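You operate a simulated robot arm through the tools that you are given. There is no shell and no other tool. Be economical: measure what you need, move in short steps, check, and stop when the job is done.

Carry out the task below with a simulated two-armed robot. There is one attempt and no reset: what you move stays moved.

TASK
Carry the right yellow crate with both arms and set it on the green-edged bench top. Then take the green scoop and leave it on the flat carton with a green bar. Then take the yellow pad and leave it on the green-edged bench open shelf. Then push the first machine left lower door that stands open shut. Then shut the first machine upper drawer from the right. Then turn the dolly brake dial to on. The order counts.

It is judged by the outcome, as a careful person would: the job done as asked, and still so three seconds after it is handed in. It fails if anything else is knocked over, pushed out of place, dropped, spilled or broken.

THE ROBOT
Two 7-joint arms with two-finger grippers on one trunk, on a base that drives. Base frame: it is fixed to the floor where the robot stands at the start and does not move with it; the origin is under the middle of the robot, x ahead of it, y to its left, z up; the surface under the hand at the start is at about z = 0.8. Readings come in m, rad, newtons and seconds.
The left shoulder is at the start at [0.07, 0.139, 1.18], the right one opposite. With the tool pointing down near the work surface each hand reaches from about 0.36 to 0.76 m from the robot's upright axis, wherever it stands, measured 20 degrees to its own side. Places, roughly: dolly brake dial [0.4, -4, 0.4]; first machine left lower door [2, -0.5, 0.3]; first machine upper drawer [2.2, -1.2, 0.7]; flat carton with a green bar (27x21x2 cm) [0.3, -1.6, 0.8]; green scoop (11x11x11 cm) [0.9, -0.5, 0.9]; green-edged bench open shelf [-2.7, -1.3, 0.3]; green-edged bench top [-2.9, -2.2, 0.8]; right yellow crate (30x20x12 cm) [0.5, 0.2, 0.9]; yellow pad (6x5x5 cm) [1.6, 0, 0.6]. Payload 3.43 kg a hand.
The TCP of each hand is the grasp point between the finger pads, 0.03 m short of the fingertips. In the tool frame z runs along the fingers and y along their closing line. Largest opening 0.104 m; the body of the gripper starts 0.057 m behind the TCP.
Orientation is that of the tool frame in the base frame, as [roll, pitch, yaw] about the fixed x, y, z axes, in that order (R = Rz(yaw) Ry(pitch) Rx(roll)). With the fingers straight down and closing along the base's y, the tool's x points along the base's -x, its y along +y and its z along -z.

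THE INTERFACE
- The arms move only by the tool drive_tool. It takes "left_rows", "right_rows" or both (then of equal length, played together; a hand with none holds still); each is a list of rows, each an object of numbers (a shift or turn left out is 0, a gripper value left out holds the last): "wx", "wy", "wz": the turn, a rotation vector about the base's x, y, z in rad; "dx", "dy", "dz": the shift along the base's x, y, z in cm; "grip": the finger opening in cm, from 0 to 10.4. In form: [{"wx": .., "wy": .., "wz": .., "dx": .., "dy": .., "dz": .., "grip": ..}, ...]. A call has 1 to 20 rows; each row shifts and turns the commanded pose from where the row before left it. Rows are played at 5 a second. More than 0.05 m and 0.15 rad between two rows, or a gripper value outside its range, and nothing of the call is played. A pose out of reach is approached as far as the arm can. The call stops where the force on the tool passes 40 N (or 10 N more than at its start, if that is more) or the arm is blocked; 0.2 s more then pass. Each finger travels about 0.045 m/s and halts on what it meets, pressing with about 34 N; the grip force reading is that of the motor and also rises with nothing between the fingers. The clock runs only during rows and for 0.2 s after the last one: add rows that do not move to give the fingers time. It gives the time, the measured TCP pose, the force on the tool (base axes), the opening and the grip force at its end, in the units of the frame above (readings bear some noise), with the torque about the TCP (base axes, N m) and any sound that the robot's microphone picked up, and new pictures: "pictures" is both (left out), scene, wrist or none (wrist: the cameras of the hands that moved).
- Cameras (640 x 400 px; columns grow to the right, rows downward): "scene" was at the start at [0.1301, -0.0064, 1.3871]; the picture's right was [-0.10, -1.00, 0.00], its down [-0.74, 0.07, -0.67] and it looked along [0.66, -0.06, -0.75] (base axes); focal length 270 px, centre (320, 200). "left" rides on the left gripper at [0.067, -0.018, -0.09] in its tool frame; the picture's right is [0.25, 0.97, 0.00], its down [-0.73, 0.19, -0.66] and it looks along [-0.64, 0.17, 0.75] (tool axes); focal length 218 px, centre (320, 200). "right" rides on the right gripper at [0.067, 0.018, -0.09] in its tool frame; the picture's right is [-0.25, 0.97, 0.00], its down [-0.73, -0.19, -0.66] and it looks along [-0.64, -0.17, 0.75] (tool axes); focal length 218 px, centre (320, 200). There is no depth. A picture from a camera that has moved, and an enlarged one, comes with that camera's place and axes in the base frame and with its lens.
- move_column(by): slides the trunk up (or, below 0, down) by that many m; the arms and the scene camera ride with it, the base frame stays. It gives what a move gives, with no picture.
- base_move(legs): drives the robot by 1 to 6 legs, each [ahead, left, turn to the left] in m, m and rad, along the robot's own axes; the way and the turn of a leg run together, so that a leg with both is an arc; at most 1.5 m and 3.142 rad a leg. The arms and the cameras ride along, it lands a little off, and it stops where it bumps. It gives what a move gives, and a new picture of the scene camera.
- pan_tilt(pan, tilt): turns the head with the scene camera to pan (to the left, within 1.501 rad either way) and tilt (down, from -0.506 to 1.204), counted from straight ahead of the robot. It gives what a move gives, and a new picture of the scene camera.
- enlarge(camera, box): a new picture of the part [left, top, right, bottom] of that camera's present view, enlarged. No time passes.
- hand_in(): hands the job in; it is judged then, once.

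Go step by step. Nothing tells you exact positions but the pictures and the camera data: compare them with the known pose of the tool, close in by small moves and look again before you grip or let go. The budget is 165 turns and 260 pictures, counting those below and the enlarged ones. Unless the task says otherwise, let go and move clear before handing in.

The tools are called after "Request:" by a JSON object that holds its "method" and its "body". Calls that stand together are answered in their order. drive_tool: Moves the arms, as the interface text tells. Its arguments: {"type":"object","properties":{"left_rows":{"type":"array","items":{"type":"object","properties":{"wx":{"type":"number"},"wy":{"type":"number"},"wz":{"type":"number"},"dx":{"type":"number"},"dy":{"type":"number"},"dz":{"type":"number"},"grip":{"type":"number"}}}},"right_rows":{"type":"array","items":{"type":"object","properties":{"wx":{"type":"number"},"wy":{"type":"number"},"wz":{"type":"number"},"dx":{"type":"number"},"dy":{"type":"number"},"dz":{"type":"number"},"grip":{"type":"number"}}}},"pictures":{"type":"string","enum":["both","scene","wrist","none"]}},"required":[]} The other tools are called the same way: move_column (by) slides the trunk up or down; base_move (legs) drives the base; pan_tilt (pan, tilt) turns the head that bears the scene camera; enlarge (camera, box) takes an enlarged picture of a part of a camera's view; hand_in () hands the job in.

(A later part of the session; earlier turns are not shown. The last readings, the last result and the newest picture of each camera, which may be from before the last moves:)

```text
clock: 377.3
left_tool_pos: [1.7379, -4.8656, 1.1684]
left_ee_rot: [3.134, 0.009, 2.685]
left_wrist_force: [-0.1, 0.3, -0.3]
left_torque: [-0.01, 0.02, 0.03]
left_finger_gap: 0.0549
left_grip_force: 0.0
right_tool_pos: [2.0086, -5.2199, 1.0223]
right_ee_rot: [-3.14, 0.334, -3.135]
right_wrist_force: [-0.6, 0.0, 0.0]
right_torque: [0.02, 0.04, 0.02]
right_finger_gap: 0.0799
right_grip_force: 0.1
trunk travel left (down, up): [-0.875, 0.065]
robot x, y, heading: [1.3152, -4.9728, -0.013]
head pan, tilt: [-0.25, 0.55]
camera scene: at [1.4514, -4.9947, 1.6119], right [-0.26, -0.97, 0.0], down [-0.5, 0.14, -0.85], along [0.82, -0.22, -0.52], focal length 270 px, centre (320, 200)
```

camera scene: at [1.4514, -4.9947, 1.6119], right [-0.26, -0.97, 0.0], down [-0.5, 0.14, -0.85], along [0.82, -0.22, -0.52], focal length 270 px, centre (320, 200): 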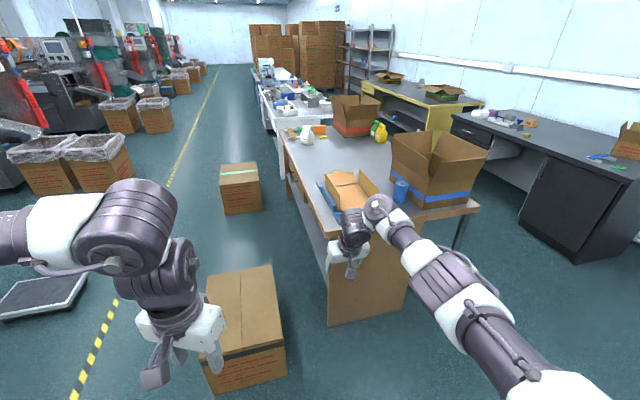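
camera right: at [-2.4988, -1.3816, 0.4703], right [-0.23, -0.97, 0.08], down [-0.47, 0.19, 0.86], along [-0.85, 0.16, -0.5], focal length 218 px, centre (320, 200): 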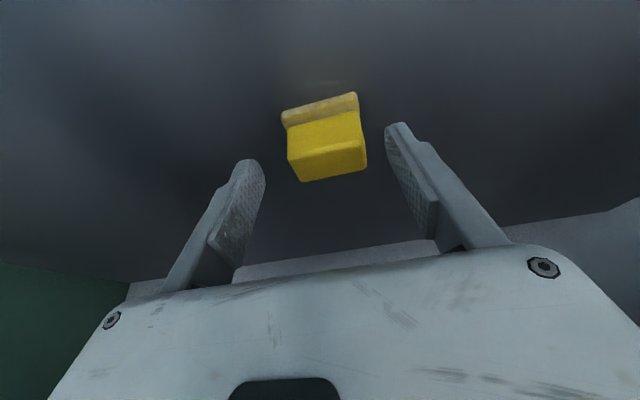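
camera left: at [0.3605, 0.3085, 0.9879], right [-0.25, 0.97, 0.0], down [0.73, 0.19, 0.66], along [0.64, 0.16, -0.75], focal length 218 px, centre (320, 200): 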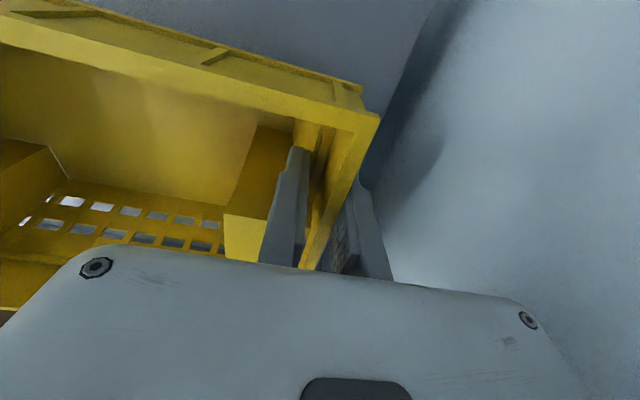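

Request:
{"method": "base_move", "body": {"legs": [[0, 0, 1.584], [0.1, -0.2, 0], [1.35, 0, 0], [1.3, 0, 0]]}}

Request:
{"method": "pan_tilt", "body": {"pan": -0.35, "tilt": 0.75}}

```text
clock: 395.3
left_tool_pos: [1.4627, -1.812, 1.1681]
left_ee_rot: [3.133, 0.006, -2.042]
left_wrist_force: [-0.3, 0.8, 0.4]
left_torque: [0.0, 0.01, 0.02]
left_finger_gap: 0.0552
left_grip_force: 0.1
right_tool_pos: [1.8204, -1.5449, 1.0238]
right_ee_rot: [-3.139, 0.336, -1.58]
right_wrist_force: [0.6, 0.1, 0.7]
right_torque: [0.0, -0.01, -0.03]
right_finger_gap: 0.0798
right_grip_force: 0.1
trunk travel left (down, up): [-0.875, 0.065]
robot x, y, heading: [1.5658, -2.236, 1.545]
head pan, tilt: [-0.25, 0.55]
camera scene: at [1.59, -2.1, 1.6119], right [0.96, -0.27, 0.0], down [-0.14, -0.5, -0.85], along [0.23, 0.82, -0.52], focal length 270 px, centre (320, 200)
```

scene: 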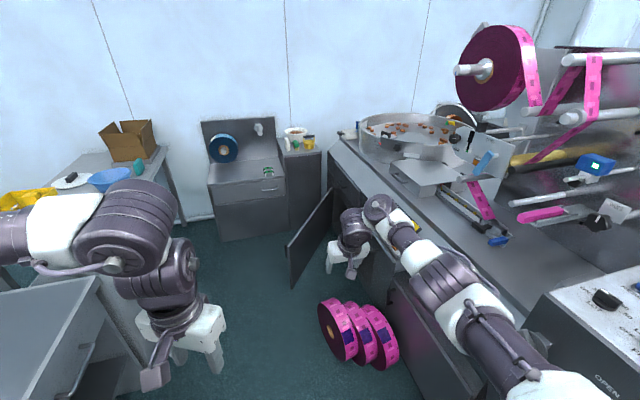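

```text
clock: 396.1
left_tool_pos: [1.4609, -1.8116, 1.1673]
left_ee_rot: [3.134, 0.006, -2.044]
left_wrist_force: [0.3, -0.1, 0.0]
left_torque: [-0.01, 0.02, -0.01]
left_finger_gap: 0.055
left_grip_force: 0.0
right_tool_pos: [1.8196, -1.5451, 1.0216]
right_ee_rot: [-3.141, 0.334, -1.579]
right_wrist_force: [-0.9, -0.5, 0.1]
right_torque: [0.0, -0.01, 0.02]
right_finger_gap: 0.0797
right_grip_force: 0.2
trunk travel left (down, up): [-0.875, 0.065]
robot x, y, heading: [1.5645, -2.2357, 1.544]
head pan, tilt: [-0.351, 0.75]
camera scene: at [1.5961, -2.1084, 1.5945], right [0.93, -0.37, 0.0], down [-0.25, -0.63, -0.73], along [0.27, 0.68, -0.68], focal length 270 px, centre (320, 200)
```

scene: 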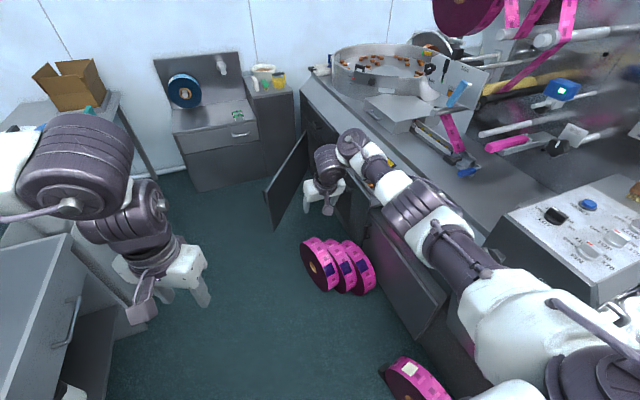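

The door's free edge is near [1.755, -0.79], z .12–.50, hinged on the north side near y≈-0.2. I must push its outer (north-west) face toward +x. I'll retract the right hand, drive up beside the door, and turn to face the machine.

Request:
{"method": "drive_tool", "body": {"right_rows": [{"dy": -4.5}, {"dy": -4.5}, {"dy": -4.5}, {"dy": -4.5}, {"dy": -4}, {}], "pictures": "none"}}

Request:
{"method": "base_move", "body": {"legs": [[0.7, 0.27, 0.027], [0.68, 0, 0], [0, 0, -1.571]]}}

Request:
{"method": "pan_tilt", "body": {"pan": 0.1, "tilt": 0.9}}

```text
clock: 397.4
left_tool_pos: [1.4608, -1.8106, 1.1672]
left_ee_rot: [3.137, 0.005, -2.041]
left_wrist_force: [-0.3, -0.4, 0.4]
left_torque: [-0.02, -0.02, -0.05]
left_finger_gap: 0.055
left_grip_force: 0.1
right_tool_pos: [1.8204, -1.7651, 1.0221]
right_ee_rot: [-3.141, 0.332, -1.58]
right_wrist_force: [-0.5, -0.1, 1.4]
right_torque: [-0.01, 0.01, 0.01]
right_finger_gap: 0.08
right_grip_force: 0.1
trunk travel left (down, up): [-0.875, 0.065]
robot x, y, heading: [1.5612, -2.2373, 1.548]
head pan, tilt: [-0.351, 0.75]
```

```text
clock: 408.7
left_tool_pos: [1.7335, -0.7421, 1.1676]
left_ee_rot: [3.135, 0.008, 2.683]
left_wrist_force: [0.8, 0.0, -0.3]
left_torque: [0.01, -0.02, -0.03]
left_finger_gap: 0.0553
left_grip_force: 0.1
right_tool_pos: [1.7819, -1.1003, 1.0221]
right_ee_rot: [-3.138, 0.334, -3.139]
right_wrist_force: [1.0, -0.2, 0.0]
right_torque: [0.0, 0.0, 0.03]
right_finger_gap: 0.0799
right_grip_force: 0.0
trunk travel left (down, up): [-0.875, 0.065]
robot x, y, heading: [1.3037, -0.8469, -0.015]
head pan, tilt: [-0.351, 0.75]
camera scene: at [1.436, -0.8774, 1.5944], right [-0.36, -0.93, 0.0], down [-0.64, 0.24, -0.73], along [0.68, -0.26, -0.68], focal length 270 px, centre (320, 200)
```

scene: 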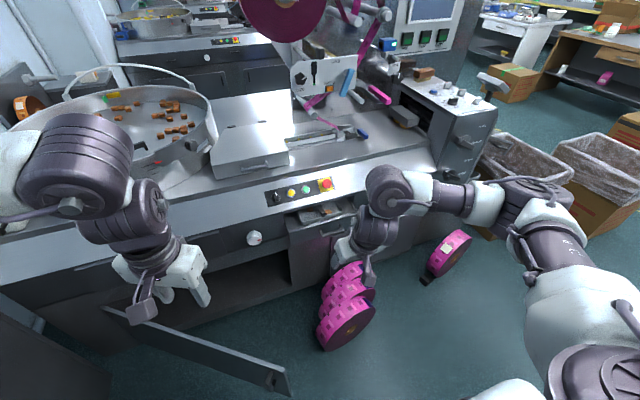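

```text
clock: 409.6
left_tool_pos: [1.7311, -0.742, 1.1682]
left_ee_rot: [3.132, 0.007, 2.682]
left_wrist_force: [-0.3, 0.0, 0.7]
left_torque: [-0.02, -0.04, -0.01]
left_finger_gap: 0.0551
left_grip_force: 0.0
right_tool_pos: [1.7824, -1.1007, 1.0221]
right_ee_rot: [-3.139, 0.336, -3.139]
right_wrist_force: [0.3, 0.3, -0.3]
right_torque: [0.0, 0.01, 0.03]
right_finger_gap: 0.0799
right_grip_force: 0.1
trunk travel left (down, up): [-0.875, 0.065]
robot x, y, heading: [1.3068, -0.8454, -0.02]
head pan, tilt: [0.099, 0.901]
camera scene: at [1.4339, -0.8419, 1.5826], right [0.08, -1.0, 0.0], down [-0.78, -0.07, -0.62], along [0.62, 0.05, -0.78], focal length 270 px, centre (320, 200)
```

scene: 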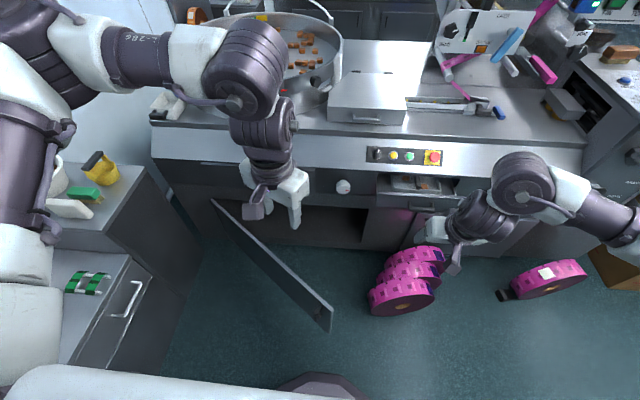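

I now see the door from above: its top edge runs from the hinge near [2.24, -0.22] to the free edge near [1.765, -0.86]. I'll move the left hand to its north-west side with closed fingers, then lower the trunk.

Request:
{"method": "drive_tool", "body": {"left_rows": [{"wz": 0.15, "dy": 4, "dx": -1, "grip": 0}, {"wz": 0.15, "dy": 4, "dx": -1}, {"wz": 0.15, "dy": 4, "dx": -1}, {"dy": 3}, {}], "right_rows": [{"dx": -2}, {"dx": -2}, {"dx": -2}, {}, {}], "pictures": "none"}}

Request:
{"method": "move_column", "body": {"by": -0.4}}

Request:
{"method": "move_column", "body": {"by": -0.18}}

Request:
{"method": "pan_tilt", "body": {"pan": 0.25, "tilt": 0.75}}

```text
clock: 410.8
left_tool_pos: [1.7101, -0.5856, 1.1677]
left_ee_rot: [3.133, 0.008, 3.134]
left_wrist_force: [0.1, 0.0, 0.1]
left_torque: [0.0, 0.02, -0.01]
left_finger_gap: 0.0
left_grip_force: 34.0
left hand out of reach, approached as far as the arm can: row 3
right_tool_pos: [1.7225, -1.1019, 1.022]
right_ee_rot: [-3.141, 0.336, -3.138]
right_wrist_force: [0.0, -0.7, -0.2]
right_torque: [-0.03, 0.0, -0.03]
right_finger_gap: 0.0799
right_grip_force: 0.0
trunk travel left (down, up): [-0.875, 0.065]
robot x, y, heading: [1.302, -0.8507, -0.014]
head pan, tilt: [0.099, 0.901]
```

```text
clock: 414.6
left_tool_pos: [1.7099, -0.5845, 0.7675]
left_ee_rot: [3.132, 0.007, 3.13]
left_wrist_force: [-0.1, -0.3, 0.5]
left_torque: [-0.02, 0.02, -0.03]
left_finger_gap: 0.0
left_grip_force: 34.3
right_tool_pos: [1.7227, -1.1009, 0.6227]
right_ee_rot: [-3.139, 0.334, -3.138]
right_wrist_force: [-0.6, -0.2, -0.1]
right_torque: [-0.04, 0.04, -0.01]
right_finger_gap: 0.0798
right_grip_force: 0.0
trunk travel left (down, up): [-0.475, 0.465]
robot x, y, heading: [1.3038, -0.848, -0.017]
head pan, tilt: [0.099, 0.901]
```

```text
clock: 416.6
left_tool_pos: [1.7111, -0.5852, 0.5874]
left_ee_rot: [3.132, 0.007, 3.13]
left_wrist_force: [-0.6, -0.3, 0.6]
left_torque: [-0.02, -0.01, -0.01]
left_finger_gap: 0.0
left_grip_force: 33.6
right_tool_pos: [1.7235, -1.1004, 0.4428]
right_ee_rot: [-3.14, 0.336, -3.138]
right_wrist_force: [-0.1, 0.3, -0.8]
right_torque: [0.0, 0.04, -0.02]
right_finger_gap: 0.0799
right_grip_force: 0.0
trunk travel left (down, up): [-0.295, 0.645]
robot x, y, heading: [1.3049, -0.8513, -0.013]
head pan, tilt: [0.099, 0.901]
```

```text
clock: 417.4
left_tool_pos: [1.7099, -0.5847, 0.5875]
left_ee_rot: [3.133, 0.006, 3.13]
left_wrist_force: [0.5, 0.3, 1.1]
left_torque: [0.0, -0.03, 0.03]
left_finger_gap: 0.0001
left_grip_force: 33.7
right_tool_pos: [1.7226, -1.1021, 0.4418]
right_ee_rot: [-3.141, 0.335, -3.137]
right_wrist_force: [0.6, 0.1, -0.3]
right_torque: [0.01, 0.01, -0.05]
right_finger_gap: 0.08
right_grip_force: 0.0
trunk travel left (down, up): [-0.295, 0.645]
robot x, y, heading: [1.3088, -0.8515, -0.018]
head pan, tilt: [0.25, 0.75]
camera scene: at [1.4391, -0.8288, 1.0144], right [0.23, -0.97, 0.0], down [-0.66, -0.16, -0.73], along [0.71, 0.17, -0.68], focal length 270 px, centre (320, 200)
```

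scene: 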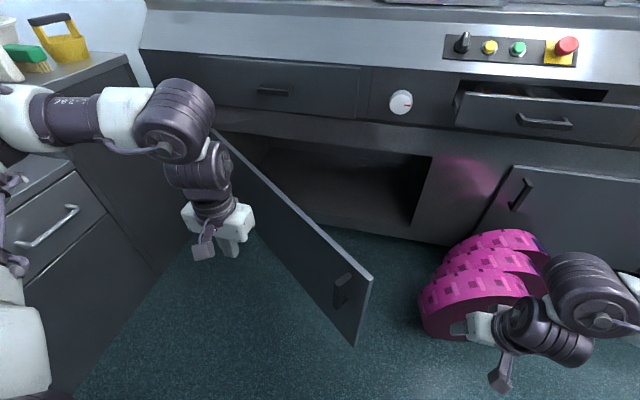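

The outer face with its handle is in view. I'll raise the right hand away from the rolls, and lower the left hand beside the door with the fingers tilted forward.

Request:
{"method": "drive_tool", "body": {"left_rows": [{"dz": -4.4, "wy": -0.12, "dy": -1}, {"dz": -4.4, "wy": -0.12, "dy": -1}, {"dz": -4.4, "wy": -0.12, "dy": -1}, {"dz": -4.4, "wy": -0.12, "dy": -1}, {"dz": -4.4, "wy": -0.12, "dy": -1}, {}], "right_rows": [{"dz": 4}, {"dz": 4}, {"dz": 2}, {}, {}, {}], "pictures": "scene"}}

```text
clock: 418.8
left_tool_pos: [1.7103, -0.5944, 0.5436]
left_ee_rot: [3.132, 0.128, 3.131]
left_wrist_force: [0.0, -0.1, 0.6]
left_torque: [0.0, 0.0, -0.02]
left_finger_gap: 0.0
left_grip_force: 34.1
left hand out of reach, approached as far as the arm can: row 2, 3, 4, 5
right_tool_pos: [1.7286, -1.1065, 0.5396]
right_ee_rot: [3.141, 0.332, -3.135]
right_wrist_force: [-0.3, 0.5, 0.2]
right_torque: [-0.01, 0.02, 0.02]
right_finger_gap: 0.0803
right_grip_force: 0.1
right hand out of reach, approached as far as the arm can: row 2, 3
trunk travel left (down, up): [-0.295, 0.645]
robot x, y, heading: [1.3092, -0.8541, -0.013]
head pan, tilt: [0.25, 0.75]
camera scene: at [1.4391, -0.8288, 1.0144], right [0.23, -0.97, 0.0], down [-0.66, -0.16, -0.73], along [0.71, 0.17, -0.68], focal length 270 px, centre (320, 200)
```

scene: 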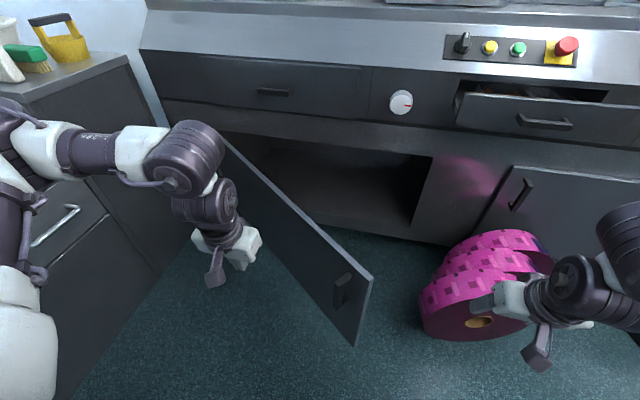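

The tilted hand is too close to the body here. I'll lower it untilted first and tilt as it moves forward.

Request:
{"method": "drive_tool", "body": {"left_rows": [{"dz": -4}, {"dz": -4}, {"dz": -4}, {"dz": -4}, {}], "pictures": "scene"}}

```text
clock: 419.9
left_tool_pos: [1.711, -0.5957, 0.3849]
left_ee_rot: [3.134, 0.127, 3.132]
left_wrist_force: [0.3, 0.1, 0.0]
left_torque: [-0.03, 0.01, -0.01]
left_finger_gap: 0.0001
left_grip_force: 34.3
right_tool_pos: [1.7284, -1.1072, 0.5404]
right_ee_rot: [3.14, 0.332, -3.135]
right_wrist_force: [0.2, 0.5, 0.3]
right_torque: [0.02, -0.03, 0.02]
right_finger_gap: 0.0798
right_grip_force: 0.0
trunk travel left (down, up): [-0.295, 0.645]
robot x, y, heading: [1.3041, -0.8468, -0.018]
head pan, tilt: [0.25, 0.75]
camera scene: at [1.4391, -0.8288, 1.0145], right [0.23, -0.97, 0.0], down [-0.66, -0.16, -0.73], along [0.71, 0.17, -0.68], focal length 270 px, centre (320, 200)
```

scene: 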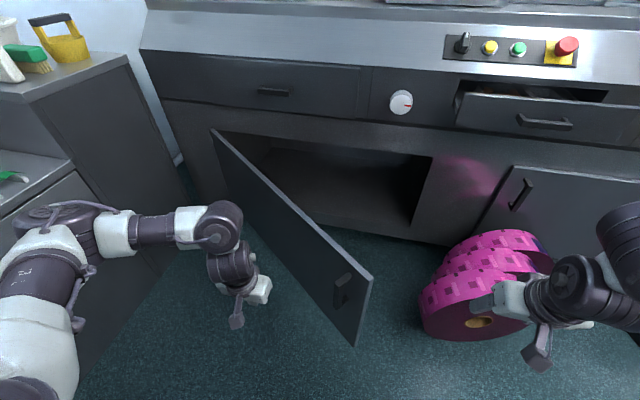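

Request:
{"method": "drive_tool", "body": {"left_rows": [{"dx": 2, "dy": -1, "wy": -0.12}, {"dx": 2, "dy": -1, "wy": -0.12}, {"dx": 2, "dy": -1, "wy": -0.12}, {"dx": 2, "dy": -1, "wy": -0.12}, {"dx": 2, "dy": -1}, {"dx": 2, "dy": -1}, {}], "pictures": "scene"}}

```text
clock: 421.6
left_tool_pos: [1.8302, -0.6559, 0.3842]
left_ee_rot: [3.126, 0.607, 3.131]
left_wrist_force: [0.2, 1.0, 0.0]
left_torque: [0.01, 0.0, 0.05]
left_finger_gap: 0.0
left_grip_force: 34.0
right_tool_pos: [1.7292, -1.1073, 0.5399]
right_ee_rot: [3.139, 0.333, -3.135]
right_wrist_force: [-0.1, 0.1, -0.9]
right_torque: [0.0, 0.01, 0.01]
right_finger_gap: 0.0799
right_grip_force: 0.1
trunk travel left (down, up): [-0.295, 0.645]
robot x, y, heading: [1.3073, -0.8492, -0.014]
head pan, tilt: [0.25, 0.75]
camera scene: at [1.4391, -0.8287, 1.0145], right [0.23, -0.97, 0.0], down [-0.66, -0.16, -0.73], along [0.71, 0.17, -0.68], focal length 270 px, centre (320, 200)
```

scene: 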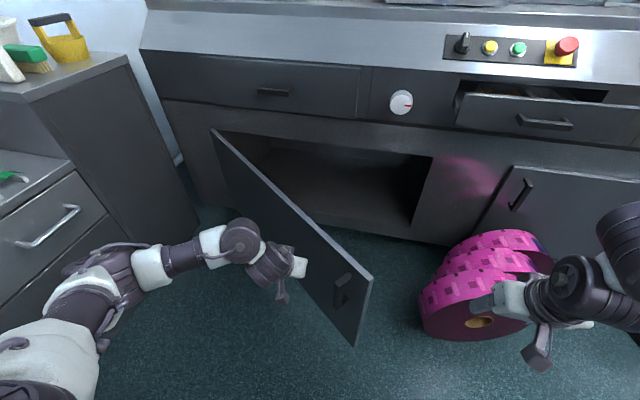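

Now I'll push the door gently.

Request:
{"method": "drive_tool", "body": {"left_rows": [{"dx": 2.5, "dy": -1.2}, {"dx": 2.5, "dy": -1.2}, {"dx": 2.5, "dy": -1.2}, {"dx": 2.5, "dy": -1.2}, {"dx": 2.5, "dy": -1}, {"dx": 2.5, "dy": -1}, {}], "pictures": "scene"}}

```text
clock: 423.1
left_tool_pos: [1.9804, -0.7231, 0.384]
left_ee_rot: [3.126, 0.608, 3.13]
left_wrist_force: [0.5, -0.6, 0.3]
left_torque: [0.0, 0.0, 0.0]
left_finger_gap: 0.0001
left_grip_force: 34.3
right_tool_pos: [1.7278, -1.1078, 0.5399]
right_ee_rot: [3.139, 0.334, -3.135]
right_wrist_force: [-0.2, 0.4, 0.0]
right_torque: [-0.01, -0.01, -0.02]
right_finger_gap: 0.0801
right_grip_force: 0.1
trunk travel left (down, up): [-0.295, 0.645]
robot x, y, heading: [1.3047, -0.8506, -0.019]
head pan, tilt: [0.25, 0.75]
camera scene: at [1.4391, -0.8288, 1.0145], right [0.23, -0.97, 0.0], down [-0.66, -0.16, -0.73], along [0.71, 0.17, -0.68], focal length 270 px, centre (320, 200)
```

scene: 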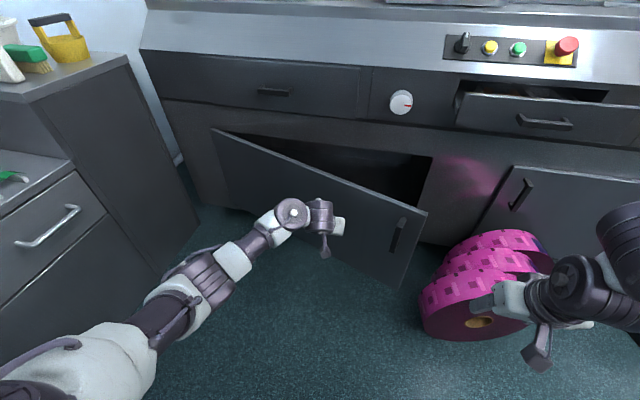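

The door swings in. I'll continue by driving forward a bit, then finish with the arm.

Request:
{"method": "base_move", "body": {"legs": [[0.12, 0, 0]]}}

Request:
{"method": "drive_tool", "body": {"left_rows": [{"dx": 1.5, "dy": -0.5}, {"dx": 1.5, "dy": -0.5}, {"dx": 1}, {"dx": 1}, {"dx": 1}, {}], "pictures": "scene"}}

```text
clock: 424.4
left_tool_pos: [2.0997, -0.725, 0.383]
left_ee_rot: [3.127, 0.604, 3.128]
left_wrist_force: [0.1, 0.1, 0.1]
left_torque: [0.0, -0.01, 0.0]
left_finger_gap: 0.0
left_grip_force: 33.7
right_tool_pos: [1.8493, -1.109, 0.5404]
right_ee_rot: [3.138, 0.333, -3.134]
right_wrist_force: [0.4, -0.1, 0.1]
right_torque: [0.02, 0.0, 0.01]
right_finger_gap: 0.08
right_grip_force: 0.0
trunk travel left (down, up): [-0.295, 0.645]
robot x, y, heading: [1.4322, -0.8468, -0.013]
head pan, tilt: [0.25, 0.75]
camera scene: at [1.56, -0.8307, 1.0143], right [0.23, -0.97, 0.0], down [-0.66, -0.16, -0.73], along [0.71, 0.17, -0.68], focal length 270 px, centre (320, 200)
```

scene: 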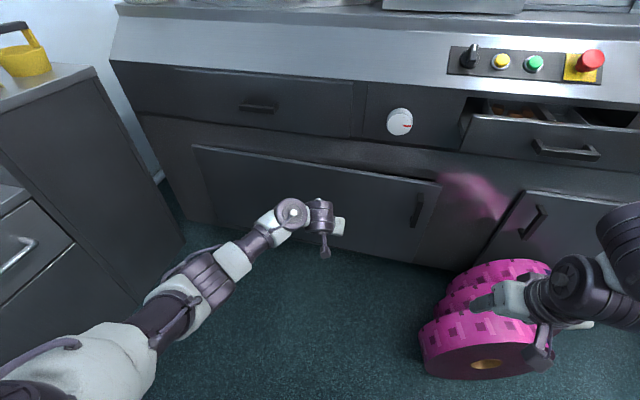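

```text
clock: 425.8
left_tool_pos: [2.161, -0.7349, 0.3838]
left_ee_rot: [3.126, 0.607, 3.131]
left_wrist_force: [-0.3, 0.2, -0.2]
left_torque: [0.02, 0.01, 0.01]
left_finger_gap: 0.0
left_grip_force: 34.1
right_tool_pos: [1.8498, -1.1095, 0.5395]
right_ee_rot: [3.139, 0.335, -3.134]
right_wrist_force: [-0.1, 0.0, 0.2]
right_torque: [-0.01, 0.01, 0.05]
right_finger_gap: 0.08
right_grip_force: 0.0
trunk travel left (down, up): [-0.295, 0.645]
robot x, y, heading: [1.4303, -0.8523, -0.016]
head pan, tilt: [0.25, 0.75]
camera scene: at [1.5593, -0.8306, 1.0144], right [0.23, -0.97, 0.0], down [-0.66, -0.16, -0.73], along [0.71, 0.17, -0.68], focal length 270 px, centre (320, 200)
```

scene: 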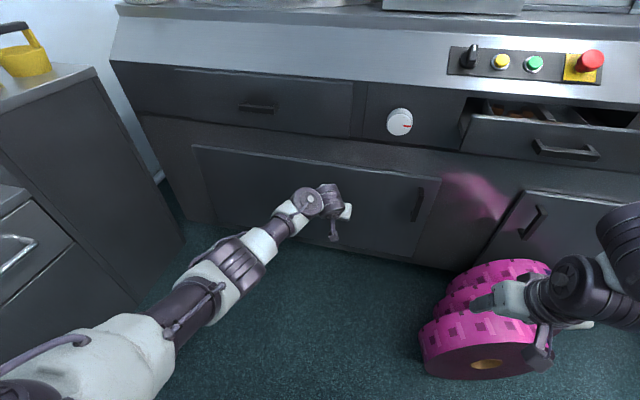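

Request:
{"method": "drive_tool", "body": {"left_rows": [{"dx": 0.8}, {"dx": 0.8}, {"dx": 0.8}, {"dx": 0.8}, {"dx": 0.8}, {}], "pictures": "none"}}

Request:
{"method": "enlarge", "body": {"camera": "scene", "box": [160, 100, 520, 325]}}

```text
clock: 427.2
left_tool_pos: [2.2003, -0.7356, 0.3835]
left_ee_rot: [3.126, 0.606, 3.129]
left_wrist_force: [-0.6, 0.5, -0.5]
left_torque: [-0.03, 0.0, -0.03]
left_finger_gap: 0.0
left_grip_force: 34.0
right_tool_pos: [1.8489, -1.1101, 0.5387]
right_ee_rot: [3.139, 0.334, -3.135]
right_wrist_force: [0.0, 0.0, 0.8]
right_torque: [0.0, -0.01, 0.02]
right_finger_gap: 0.0797
right_grip_force: 0.2
trunk travel left (down, up): [-0.295, 0.645]
robot x, y, heading: [1.4285, -0.8495, -0.021]
head pan, tilt: [0.25, 0.75]
```

```text
1.78 times, centred on (340, 212) of scene
camera zoom: at [1.5593, -0.8306, 1.0144], right [0.23, -0.97, 0.0], down [-0.66, -0.16, -0.73], along [0.71, 0.17, -0.68], focal length 480 px, centre (284, 178)
```

zoom: 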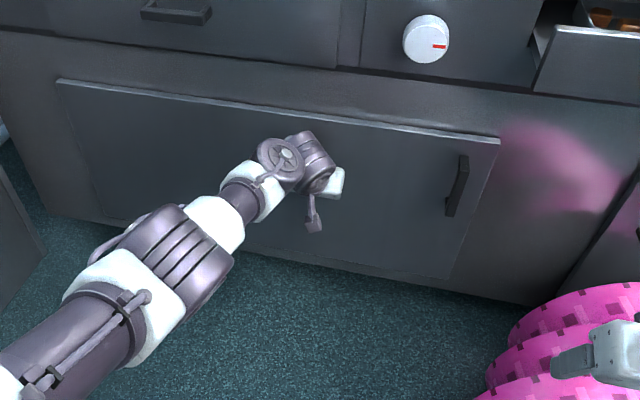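

Request:
{"method": "drive_tool", "body": {"left_rows": [{"dx": 0.6}, {"dx": 0.6}, {"dx": 0.6}, {"dx": 0.6}, {"dx": 0.6}, {}], "pictures": "scene"}}

```text
clock: 427.6
left_tool_pos: [2.2, -0.7362, 0.381]
left_ee_rot: [3.123, 0.593, 3.124]
left_wrist_force: [-16.6, -0.7, 10.2]
left_torque: [-0.03, 0.23, 0.06]
left_finger_gap: 0.0002
left_grip_force: 34.8
right_tool_pos: [1.8465, -1.1081, 0.54]
right_ee_rot: [3.141, 0.336, -3.133]
right_wrist_force: [0.6, -0.9, -0.5]
right_torque: [0.04, 0.01, -0.01]
right_finger_gap: 0.08
right_grip_force: 0.0
trunk travel left (down, up): [-0.295, 0.645]
robot x, y, heading: [1.4274, -0.8496, -0.019]
head pan, tilt: [0.25, 0.75]
stopped in row 2 (left hand): the force on the tool passed its limit at 51 N (the readings are from after the stop); the commanded pose is now the measured one
camera scene: at [1.5559, -0.8307, 1.015], right [0.23, -0.97, 0.0], down [-0.66, -0.16, -0.73], along [0.71, 0.17, -0.68], focal length 270 px, centre (320, 200)
```

scene: 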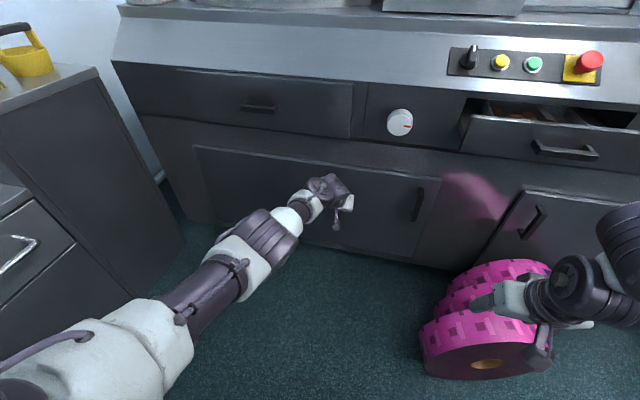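

The door is firmly shut (it resists at 51 N). I'll withdraw the left hand, raise the trunk, and look at the open upper drawer.

Request:
{"method": "drive_tool", "body": {"left_rows": [{"dx": -4}, {"dx": -4}, {"dx": -4}, {"dx": -4}, {"dx": -3}, {}], "pictures": "none"}}

Request:
{"method": "move_column", "body": {"by": 0.2}}

Request:
{"method": "pan_tilt", "body": {"pan": -0.4, "tilt": 0.7}}

```text
clock: 429.0
left_tool_pos: [2.012, -0.7341, 0.3785]
left_ee_rot: [3.124, 0.592, 3.125]
left_wrist_force: [-0.3, -0.8, 0.2]
left_torque: [0.02, 0.01, 0.0]
left_finger_gap: 0.0
left_grip_force: 35.0
right_tool_pos: [1.848, -1.109, 0.5397]
right_ee_rot: [3.141, 0.334, -3.134]
right_wrist_force: [-0.1, 0.0, -0.3]
right_torque: [-0.02, -0.01, -0.03]
right_finger_gap: 0.0802
right_grip_force: 0.1
trunk travel left (down, up): [-0.295, 0.645]
robot x, y, heading: [1.4286, -0.8486, -0.01]
head pan, tilt: [0.25, 0.75]
```

```text
clock: 431.2
left_tool_pos: [2.0133, -0.7338, 0.5788]
left_ee_rot: [3.124, 0.594, 3.126]
left_wrist_force: [-0.6, 1.2, 0.8]
left_torque: [-0.03, 0.0, 0.0]
left_finger_gap: 0.0
left_grip_force: 34.9
right_tool_pos: [1.8481, -1.1086, 0.7413]
right_ee_rot: [3.142, 0.331, -3.135]
right_wrist_force: [-0.4, -0.7, 0.2]
right_torque: [0.02, 0.02, -0.04]
right_finger_gap: 0.0802
right_grip_force: 0.1
trunk travel left (down, up): [-0.495, 0.445]
robot x, y, heading: [1.4272, -0.8504, -0.014]
head pan, tilt: [0.25, 0.75]
```

```text
clock: 432.2
left_tool_pos: [2.0126, -0.7354, 0.5787]
left_ee_rot: [3.124, 0.592, 3.125]
left_wrist_force: [0.0, 0.0, -0.8]
left_torque: [-0.01, 0.02, 0.03]
left_finger_gap: 0.0001
left_grip_force: 34.2
right_tool_pos: [1.849, -1.1084, 0.7397]
right_ee_rot: [3.141, 0.332, -3.135]
right_wrist_force: [1.4, 0.3, 0.1]
right_torque: [0.0, 0.0, -0.02]
right_finger_gap: 0.0801
right_grip_force: 0.1
trunk travel left (down, up): [-0.495, 0.445]
robot x, y, heading: [1.4263, -0.8486, -0.013]
head pan, tilt: [-0.4, 0.7]
camera scene: at [1.5557, -0.884, 1.2187], right [-0.4, -0.92, 0.0], down [-0.59, 0.26, -0.76], along [0.7, -0.31, -0.64], focal length 270 px, centre (320, 200)
```

scene: 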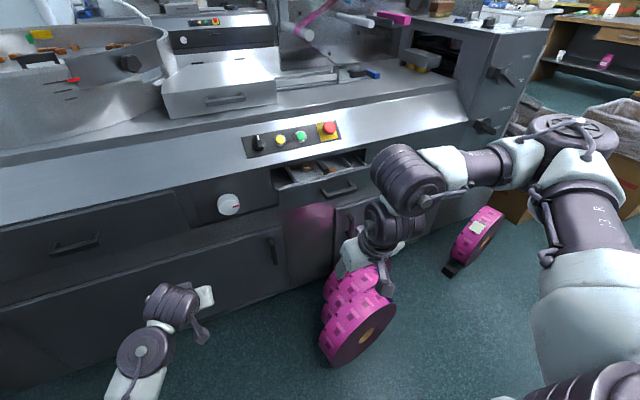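

The drawer handle triangulates to about [2.146, -1.21, 0.707]. I'll shift the base to the right, then bring the right hand's closed fingers, tilted forward, in front of it.

Request:
{"method": "drive_tool", "body": {"left_rows": [{"dx": -4}, {"dx": -4}, {"dx": -4}, {}], "right_rows": [{"grip": 0}, {}, {}, {}], "pictures": "none"}}

Request:
{"method": "base_move", "body": {"legs": [[0, -0.2, 0.013]]}}

Request:
{"method": "drive_tool", "body": {"right_rows": [{"dx": 2, "dy": 1.5, "wy": -0.12}, {"dx": 2, "dy": 1.5, "wy": -0.12}, {"dx": 2, "dy": 1.5, "wy": -0.12}, {"dx": 2, "dy": 1.5, "wy": -0.12}, {"dx": 2, "dy": 1.5, "dz": -1.5}, {"dx": 2, "dy": 1.5, "dz": -1.5}, {}], "pictures": "both"}}

```text
clock: 433.2
left_tool_pos: [1.8924, -0.735, 0.5793]
left_ee_rot: [3.124, 0.592, 3.126]
left_wrist_force: [0.3, -0.4, 0.6]
left_torque: [-0.01, 0.0, -0.04]
left_finger_gap: 0.0
left_grip_force: 34.1
right_tool_pos: [1.8486, -1.1092, 0.7403]
right_ee_rot: [3.14, 0.334, -3.136]
right_wrist_force: [0.0, -0.6, 0.4]
right_torque: [0.01, -0.01, -0.02]
right_finger_gap: 0.0002
right_grip_force: 8.7
trunk travel left (down, up): [-0.495, 0.445]
robot x, y, heading: [1.4264, -0.8519, -0.013]
head pan, tilt: [-0.4, 0.7]
```

```text
clock: 434.8
left_tool_pos: [1.8893, -0.9309, 0.5784]
left_ee_rot: [3.122, 0.59, 3.137]
left_wrist_force: [0.7, -0.1, -0.1]
left_torque: [-0.01, 0.04, 0.02]
left_finger_gap: 0.0002
left_grip_force: 34.4
right_tool_pos: [1.8504, -1.3038, 0.7397]
right_ee_rot: [3.137, 0.333, -3.123]
right_wrist_force: [-0.1, 0.0, -0.1]
right_torque: [0.01, 0.01, -0.02]
right_finger_gap: 0.0
right_grip_force: 33.8
trunk travel left (down, up): [-0.495, 0.445]
robot x, y, heading: [1.4245, -1.0475, -0.004]
head pan, tilt: [-0.4, 0.7]
camera scene: at [1.5544, -1.0833, 1.2187], right [-0.39, -0.92, 0.0], down [-0.59, 0.25, -0.76], along [0.7, -0.3, -0.64], focal length 270 px, centre (320, 200)
```

scene: 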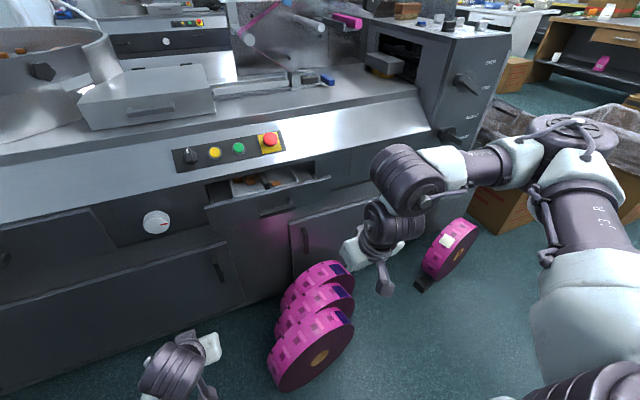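

```text
clock: 436.4
left_tool_pos: [1.8892, -0.93, 0.5788]
left_ee_rot: [3.124, 0.594, 3.138]
left_wrist_force: [0.0, 0.1, -1.1]
left_torque: [0.0, 0.01, 0.0]
left_finger_gap: 0.0
left_grip_force: 34.5
right_tool_pos: [1.9616, -1.2114, 0.6999]
right_ee_rot: [3.131, 0.709, -3.075]
right_wrist_force: [0.6, -0.4, -0.3]
right_torque: [0.04, -0.01, -0.01]
right_finger_gap: 0.0
right_grip_force: 33.9
right hand out of reach, approached as far as the arm can: row 1, 2, 4
trunk travel left (down, up): [-0.495, 0.445]
robot x, y, heading: [1.4252, -1.0498, -0.002]
head pan, tilt: [-0.4, 0.7]
camera scene: at [1.5538, -1.0819, 1.2188], right [-0.39, -0.92, 0.0], down [-0.59, 0.25, -0.77], along [0.7, -0.3, -0.64], focal length 270 px, centre (320, 200)
camera right: at [1.8499, -1.2022, 0.7248], right [0.12, 0.98, 0.17], down [0.14, -0.19, 0.97], along [0.98, -0.09, -0.16], focal length 218 px, centre (320, 200)
```

scene: 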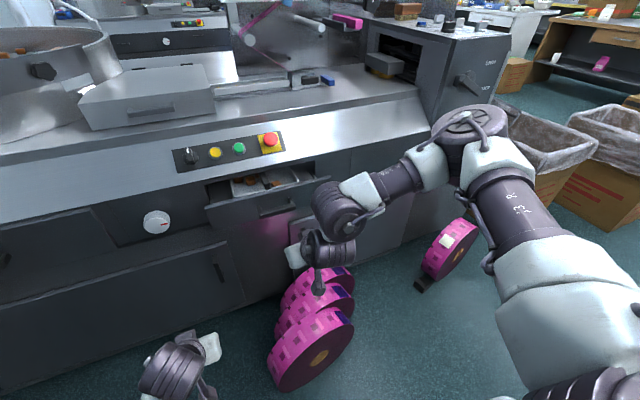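
right: 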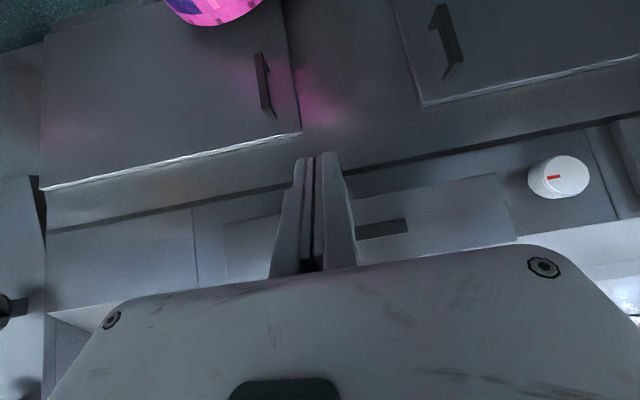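

The drawer front spans y -1.36…-0.97 and z .66–.79 (centre [-1.17, 0.73]). I'll align to the centre and push.

Request:
{"method": "drive_tool", "body": {"right_rows": [{"dy": 2, "dz": 2}, {"dy": 2, "dz": 1.5}, {"dx": 3}, {"dx": 3}, {"dx": 3}, {"dx": 2}, {}], "pictures": "both"}}

```text
clock: 438.0
left_tool_pos: [1.8896, -0.9292, 0.5794]
left_ee_rot: [3.123, 0.592, 3.138]
left_wrist_force: [0.8, 0.8, -0.7]
left_torque: [-0.01, -0.01, -0.03]
left_finger_gap: 0.0
left_grip_force: 34.6
right_tool_pos: [2.0762, -1.174, 0.7321]
right_ee_rot: [3.132, 0.71, -3.074]
right_wrist_force: [0.1, -0.4, -0.4]
right_torque: [-0.02, 0.02, 0.0]
right_finger_gap: 0.0
right_grip_force: 34.4
right hand out of reach, approached as far as the arm can: row 2
trunk travel left (down, up): [-0.495, 0.445]
robot x, y, heading: [1.4248, -1.0497, -0.004]
head pan, tilt: [-0.4, 0.7]
camera scene: at [1.5544, -1.0823, 1.2187], right [-0.39, -0.92, 0.0], down [-0.59, 0.25, -0.76], along [0.7, -0.3, -0.64], focal length 270 px, centre (320, 200)
camera right: at [1.9651, -1.1653, 0.7577], right [0.12, 0.98, 0.17], down [0.14, -0.19, 0.97], along [0.98, -0.09, -0.16], focal length 218 px, centre (320, 200)
```

scene: 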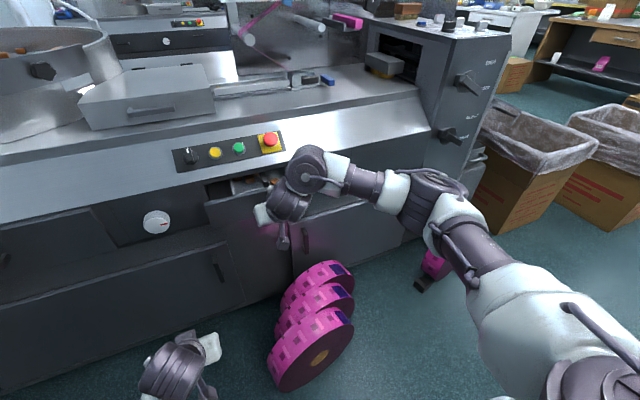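
right: 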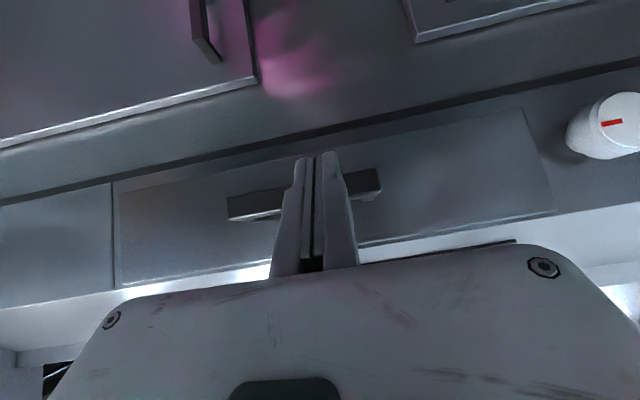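

Well centred on the handle. Pushing until it resists.

Request:
{"method": "drive_tool", "body": {"right_rows": [{"dx": 1.5}, {"dx": 1.5}, {"dx": 1.5}, {"dx": 1.5}, {"dx": 1.5}, {"dx": 1}, {"dx": 1}, {}], "pictures": "both"}}

```text
clock: 439.6
left_tool_pos: [1.886, -0.9304, 0.5816]
left_ee_rot: [3.123, 0.597, 3.135]
left_wrist_force: [-0.1, -0.6, 0.1]
left_torque: [0.02, 0.02, -0.04]
left_finger_gap: 0.0002
left_grip_force: 34.6
right_tool_pos: [2.1608, -1.1732, 0.7307]
right_ee_rot: [3.138, 0.7, -3.059]
right_wrist_force: [-24.0, -1.3, 7.9]
right_torque: [-0.25, -0.02, -0.1]
right_finger_gap: 0.0
right_grip_force: 34.2
trunk travel left (down, up): [-0.495, 0.445]
robot x, y, heading: [1.4255, -1.0531, -0.003]
head pan, tilt: [-0.4, 0.7]
stopped in row 7 (right hand): the force on the tool passed its limit at 52 N (the readings are from after the stop); the commanded pose is now the measured one
camera scene: at [1.5482, -1.0823, 1.2195], right [-0.39, -0.92, 0.0], down [-0.59, 0.25, -0.77], along [0.71, -0.3, -0.64], focal length 270 px, centre (320, 200)
camera right: at [2.05, -1.1652, 0.7563], right [0.11, 0.98, 0.17], down [0.15, -0.18, 0.97], along [0.98, -0.08, -0.17], focal length 218 px, centre (320, 200)
```

scene: 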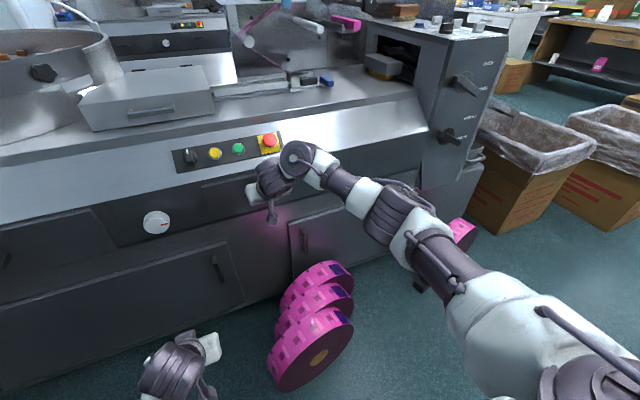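
right: 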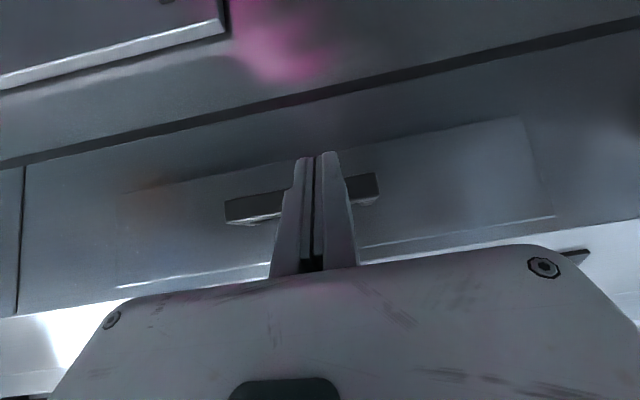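

The drawer is flush. I'll withdraw and verify both the drawer and the door.

Request:
{"method": "drive_tool", "body": {"right_rows": [{"dx": -4}, {"dx": -4}, {"dx": -4}, {"dx": -4}, {"dx": -4}, {}], "left_rows": [{"dx": -3}, {"dx": -3}, {}, {}, {}, {}], "pictures": "none"}}

Request:
{"method": "pan_tilt", "body": {"pan": 0.0, "tilt": 0.55}}

```text
clock: 441.0
left_tool_pos: [1.8292, -0.9296, 0.5782]
left_ee_rot: [3.124, 0.591, 3.137]
left_wrist_force: [0.3, -0.7, 0.1]
left_torque: [0.01, 0.03, 0.04]
left_finger_gap: 0.0001
left_grip_force: 34.4
right_tool_pos: [1.9658, -1.1755, 0.7263]
right_ee_rot: [3.134, 0.695, -3.066]
right_wrist_force: [0.0, -0.1, 0.2]
right_torque: [0.0, 0.02, 0.0]
right_finger_gap: 0.0
right_grip_force: 34.3
trunk travel left (down, up): [-0.495, 0.445]
robot x, y, heading: [1.4241, -1.0526, 0.001]
head pan, tilt: [-0.4, 0.7]
```

```text
clock: 441.9
left_tool_pos: [1.8284, -0.9297, 0.5776]
left_ee_rot: [3.126, 0.59, 3.136]
left_wrist_force: [-0.2, 0.1, 0.7]
left_torque: [-0.01, 0.01, 0.04]
left_finger_gap: 0.0001
left_grip_force: 34.4
right_tool_pos: [1.9657, -1.1737, 0.7251]
right_ee_rot: [3.137, 0.7, -3.063]
right_wrist_force: [-0.3, -0.3, -0.2]
right_torque: [0.0, -0.03, -0.02]
right_finger_gap: 0.0
right_grip_force: 34.1
trunk travel left (down, up): [-0.495, 0.445]
robot x, y, heading: [1.4256, -1.05, -0.002]
head pan, tilt: [0.0, 0.55]
camera scene: at [1.5654, -1.0495, 1.2318], right [0.0, -1.0, 0.0], down [-0.52, 0.0, -0.85], along [0.85, 0.0, -0.52], focal length 270 px, centre (320, 200)
```

scene: 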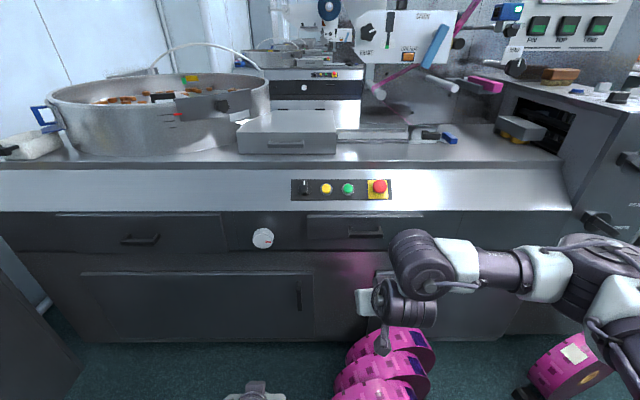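

Both are shut. Last job: the dolly brake. I'll raise the trunk and drive back south and around to the dolly's handle side.

Request:
{"method": "move_column", "body": {"by": 0.4}}

Request:
{"method": "base_move", "body": {"legs": [[0, 0, -1.569], [1.4, 0.08, 0], [1.3, 0, 0], [1.15, 0, 0], [0, 0, -1.571], [1.4, 0, 0]]}}

```text
clock: 445.7
left_tool_pos: [1.8295, -0.9304, 0.9779]
left_ee_rot: [3.124, 0.592, 3.136]
left_wrist_force: [-0.2, -0.5, 1.0]
left_torque: [-0.01, 0.02, 0.01]
left_finger_gap: 0.0001
left_grip_force: 34.4
right_tool_pos: [1.9648, -1.1746, 1.1254]
right_ee_rot: [3.138, 0.698, -3.066]
right_wrist_force: [-0.6, -1.5, 0.0]
right_torque: [-0.01, 0.0, 0.0]
right_finger_gap: 0.0001
right_grip_force: 33.8
trunk travel left (down, up): [-0.895, 0.045]
robot x, y, heading: [1.4277, -1.0512, -0.004]
head pan, tilt: [0.0, 0.55]
```

```text
clock: 478.5
left_tool_pos: [-0.3506, -4.9786, 0.9783]
left_ee_rot: [3.123, 0.592, -0.015]
left_wrist_force: [-0.4, -0.6, 0.0]
left_torque: [0.0, 0.0, 0.0]
left_finger_gap: 0.0
left_grip_force: 34.1
right_tool_pos: [-0.4843, -4.7319, 1.1251]
right_ee_rot: [3.138, 0.7, 0.066]
right_wrist_force: [-0.8, 0.6, 0.4]
right_torque: [0.0, 0.03, -0.03]
right_finger_gap: 0.0
right_grip_force: 34.5
trunk travel left (down, up): [-0.895, 0.045]
robot x, y, heading: [0.0595, -4.8594, 3.126]
head pan, tilt: [0.0, 0.55]
camera scene: at [-0.0827, -4.8585, 1.6319], right [0.01, 1.0, 0.0], down [0.52, -0.01, -0.85], along [-0.85, 0.01, -0.52], focal length 270 px, centre (320, 200)
```

scene: 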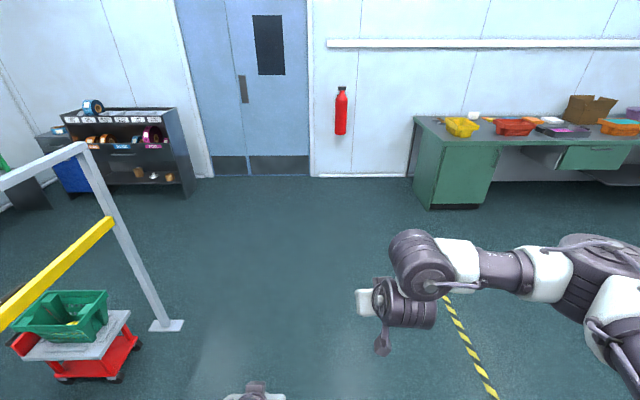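

Request:
{"method": "base_move", "body": {"legs": [[0.7, 0, 0], [0, 0, -3.126], [0, 0.85, 0]]}}

Request:
{"method": "pan_tilt", "body": {"pan": 0.0, "tilt": 0.75}}

Request:
{"method": "enlarge", "body": {"camera": "scene", "box": [200, 100, 440, 250]}}

```text
clock: 493.9
left_tool_pos: [-0.2219, -3.8874, 0.9784]
left_ee_rot: [3.122, 0.591, 3.116]
left_wrist_force: [0.3, -0.1, 0.5]
left_torque: [-0.02, -0.01, 0.01]
left_finger_gap: 0.0
left_grip_force: 34.5
right_tool_pos: [-0.0912, -4.1342, 1.126]
right_ee_rot: [3.135, 0.698, -3.084]
right_wrist_force: [-0.8, 0.4, 0.2]
right_torque: [-0.01, 0.02, 0.02]
right_finger_gap: 0.0001
right_grip_force: 33.9
trunk travel left (down, up): [-0.895, 0.045]
robot x, y, heading: [-0.6311, -4.0014, -0.022]
head pan, tilt: [0.0, 0.55]
camera scene: at [-0.4879, -4.0014, 1.6318], right [-0.02, -1.0, 0.0], down [-0.52, 0.01, -0.85], along [0.85, -0.02, -0.52], focal length 270 px, centre (320, 200)
```

scene: 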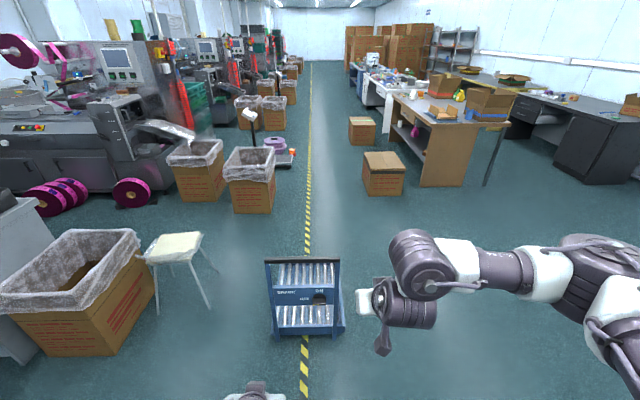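

```text
clock: 494.6
left_tool_pos: [-0.2222, -3.8856, 0.9774]
left_ee_rot: [3.124, 0.592, 3.117]
left_wrist_force: [0.4, -0.6, 0.2]
left_torque: [-0.01, 0.0, 0.02]
left_finger_gap: 0.0
left_grip_force: 34.6
right_tool_pos: [-0.091, -4.133, 1.127]
right_ee_rot: [3.135, 0.697, -3.083]
right_wrist_force: [-0.7, 0.0, -0.2]
right_torque: [-0.01, 0.0, -0.01]
right_finger_gap: 0.0001
right_grip_force: 33.9
trunk travel left (down, up): [-0.895, 0.045]
robot x, y, heading: [-0.6309, -4.002, -0.023]
head pan, tilt: [0.0, 0.75]
camera scene: at [-0.4948, -3.9999, 1.6145], right [-0.02, -1.0, 0.0], down [-0.68, 0.02, -0.73], along [0.73, -0.02, -0.68], focal length 270 px, centre (320, 200)
```

scene: 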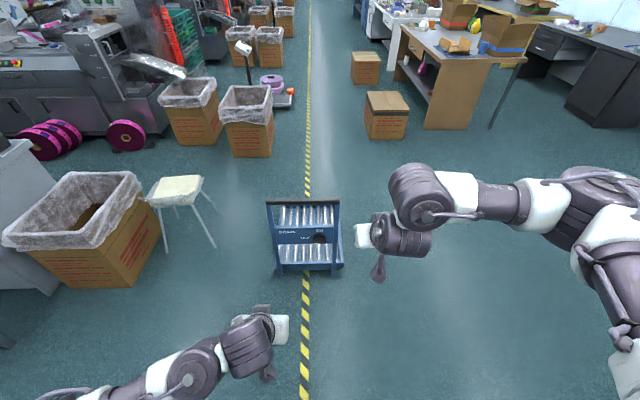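

```text
2.67 times, centred on (320, 175) of scene
camera zoom: at [-0.4948, -3.9999, 1.6145], right [-0.02, -1.0, 0.0], down [-0.68, 0.02, -0.73], along [0.73, -0.02, -0.68], focal length 720 px, centre (320, 267)
```

zoom: 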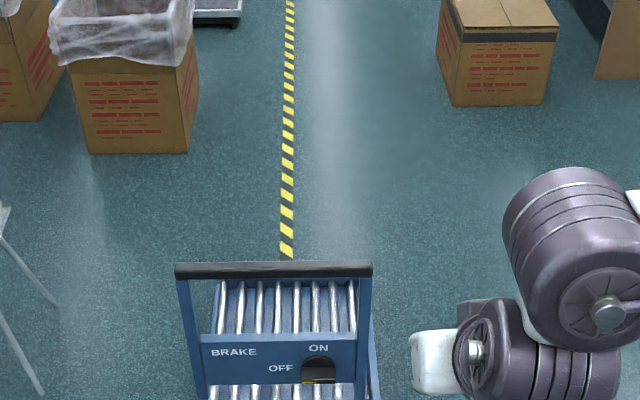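

The brake panel has "ON" above the dial and "OFF" on its left. I'll look closer.

Request:
{"method": "enlarge", "body": {"camera": "scene", "box": [262, 190, 352, 260]}}

```text
5.71 times, centred on (307, 225) of scene
camera zoom: at [-0.4948, -3.9999, 1.6145], right [-0.02, -1.0, 0.0], down [-0.68, 0.02, -0.73], along [0.73, -0.02, -0.68], focal length 1544 px, centre (394, 57)
```

zoom: 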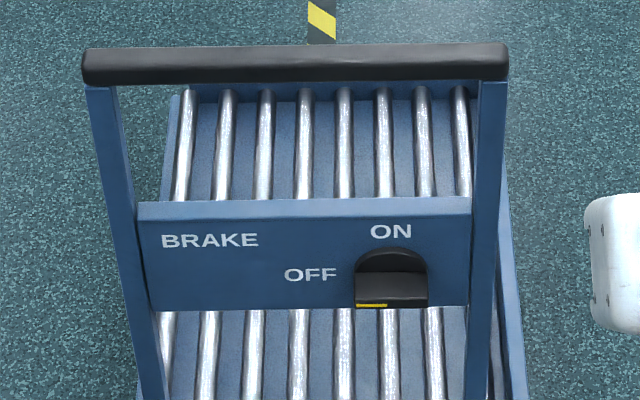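

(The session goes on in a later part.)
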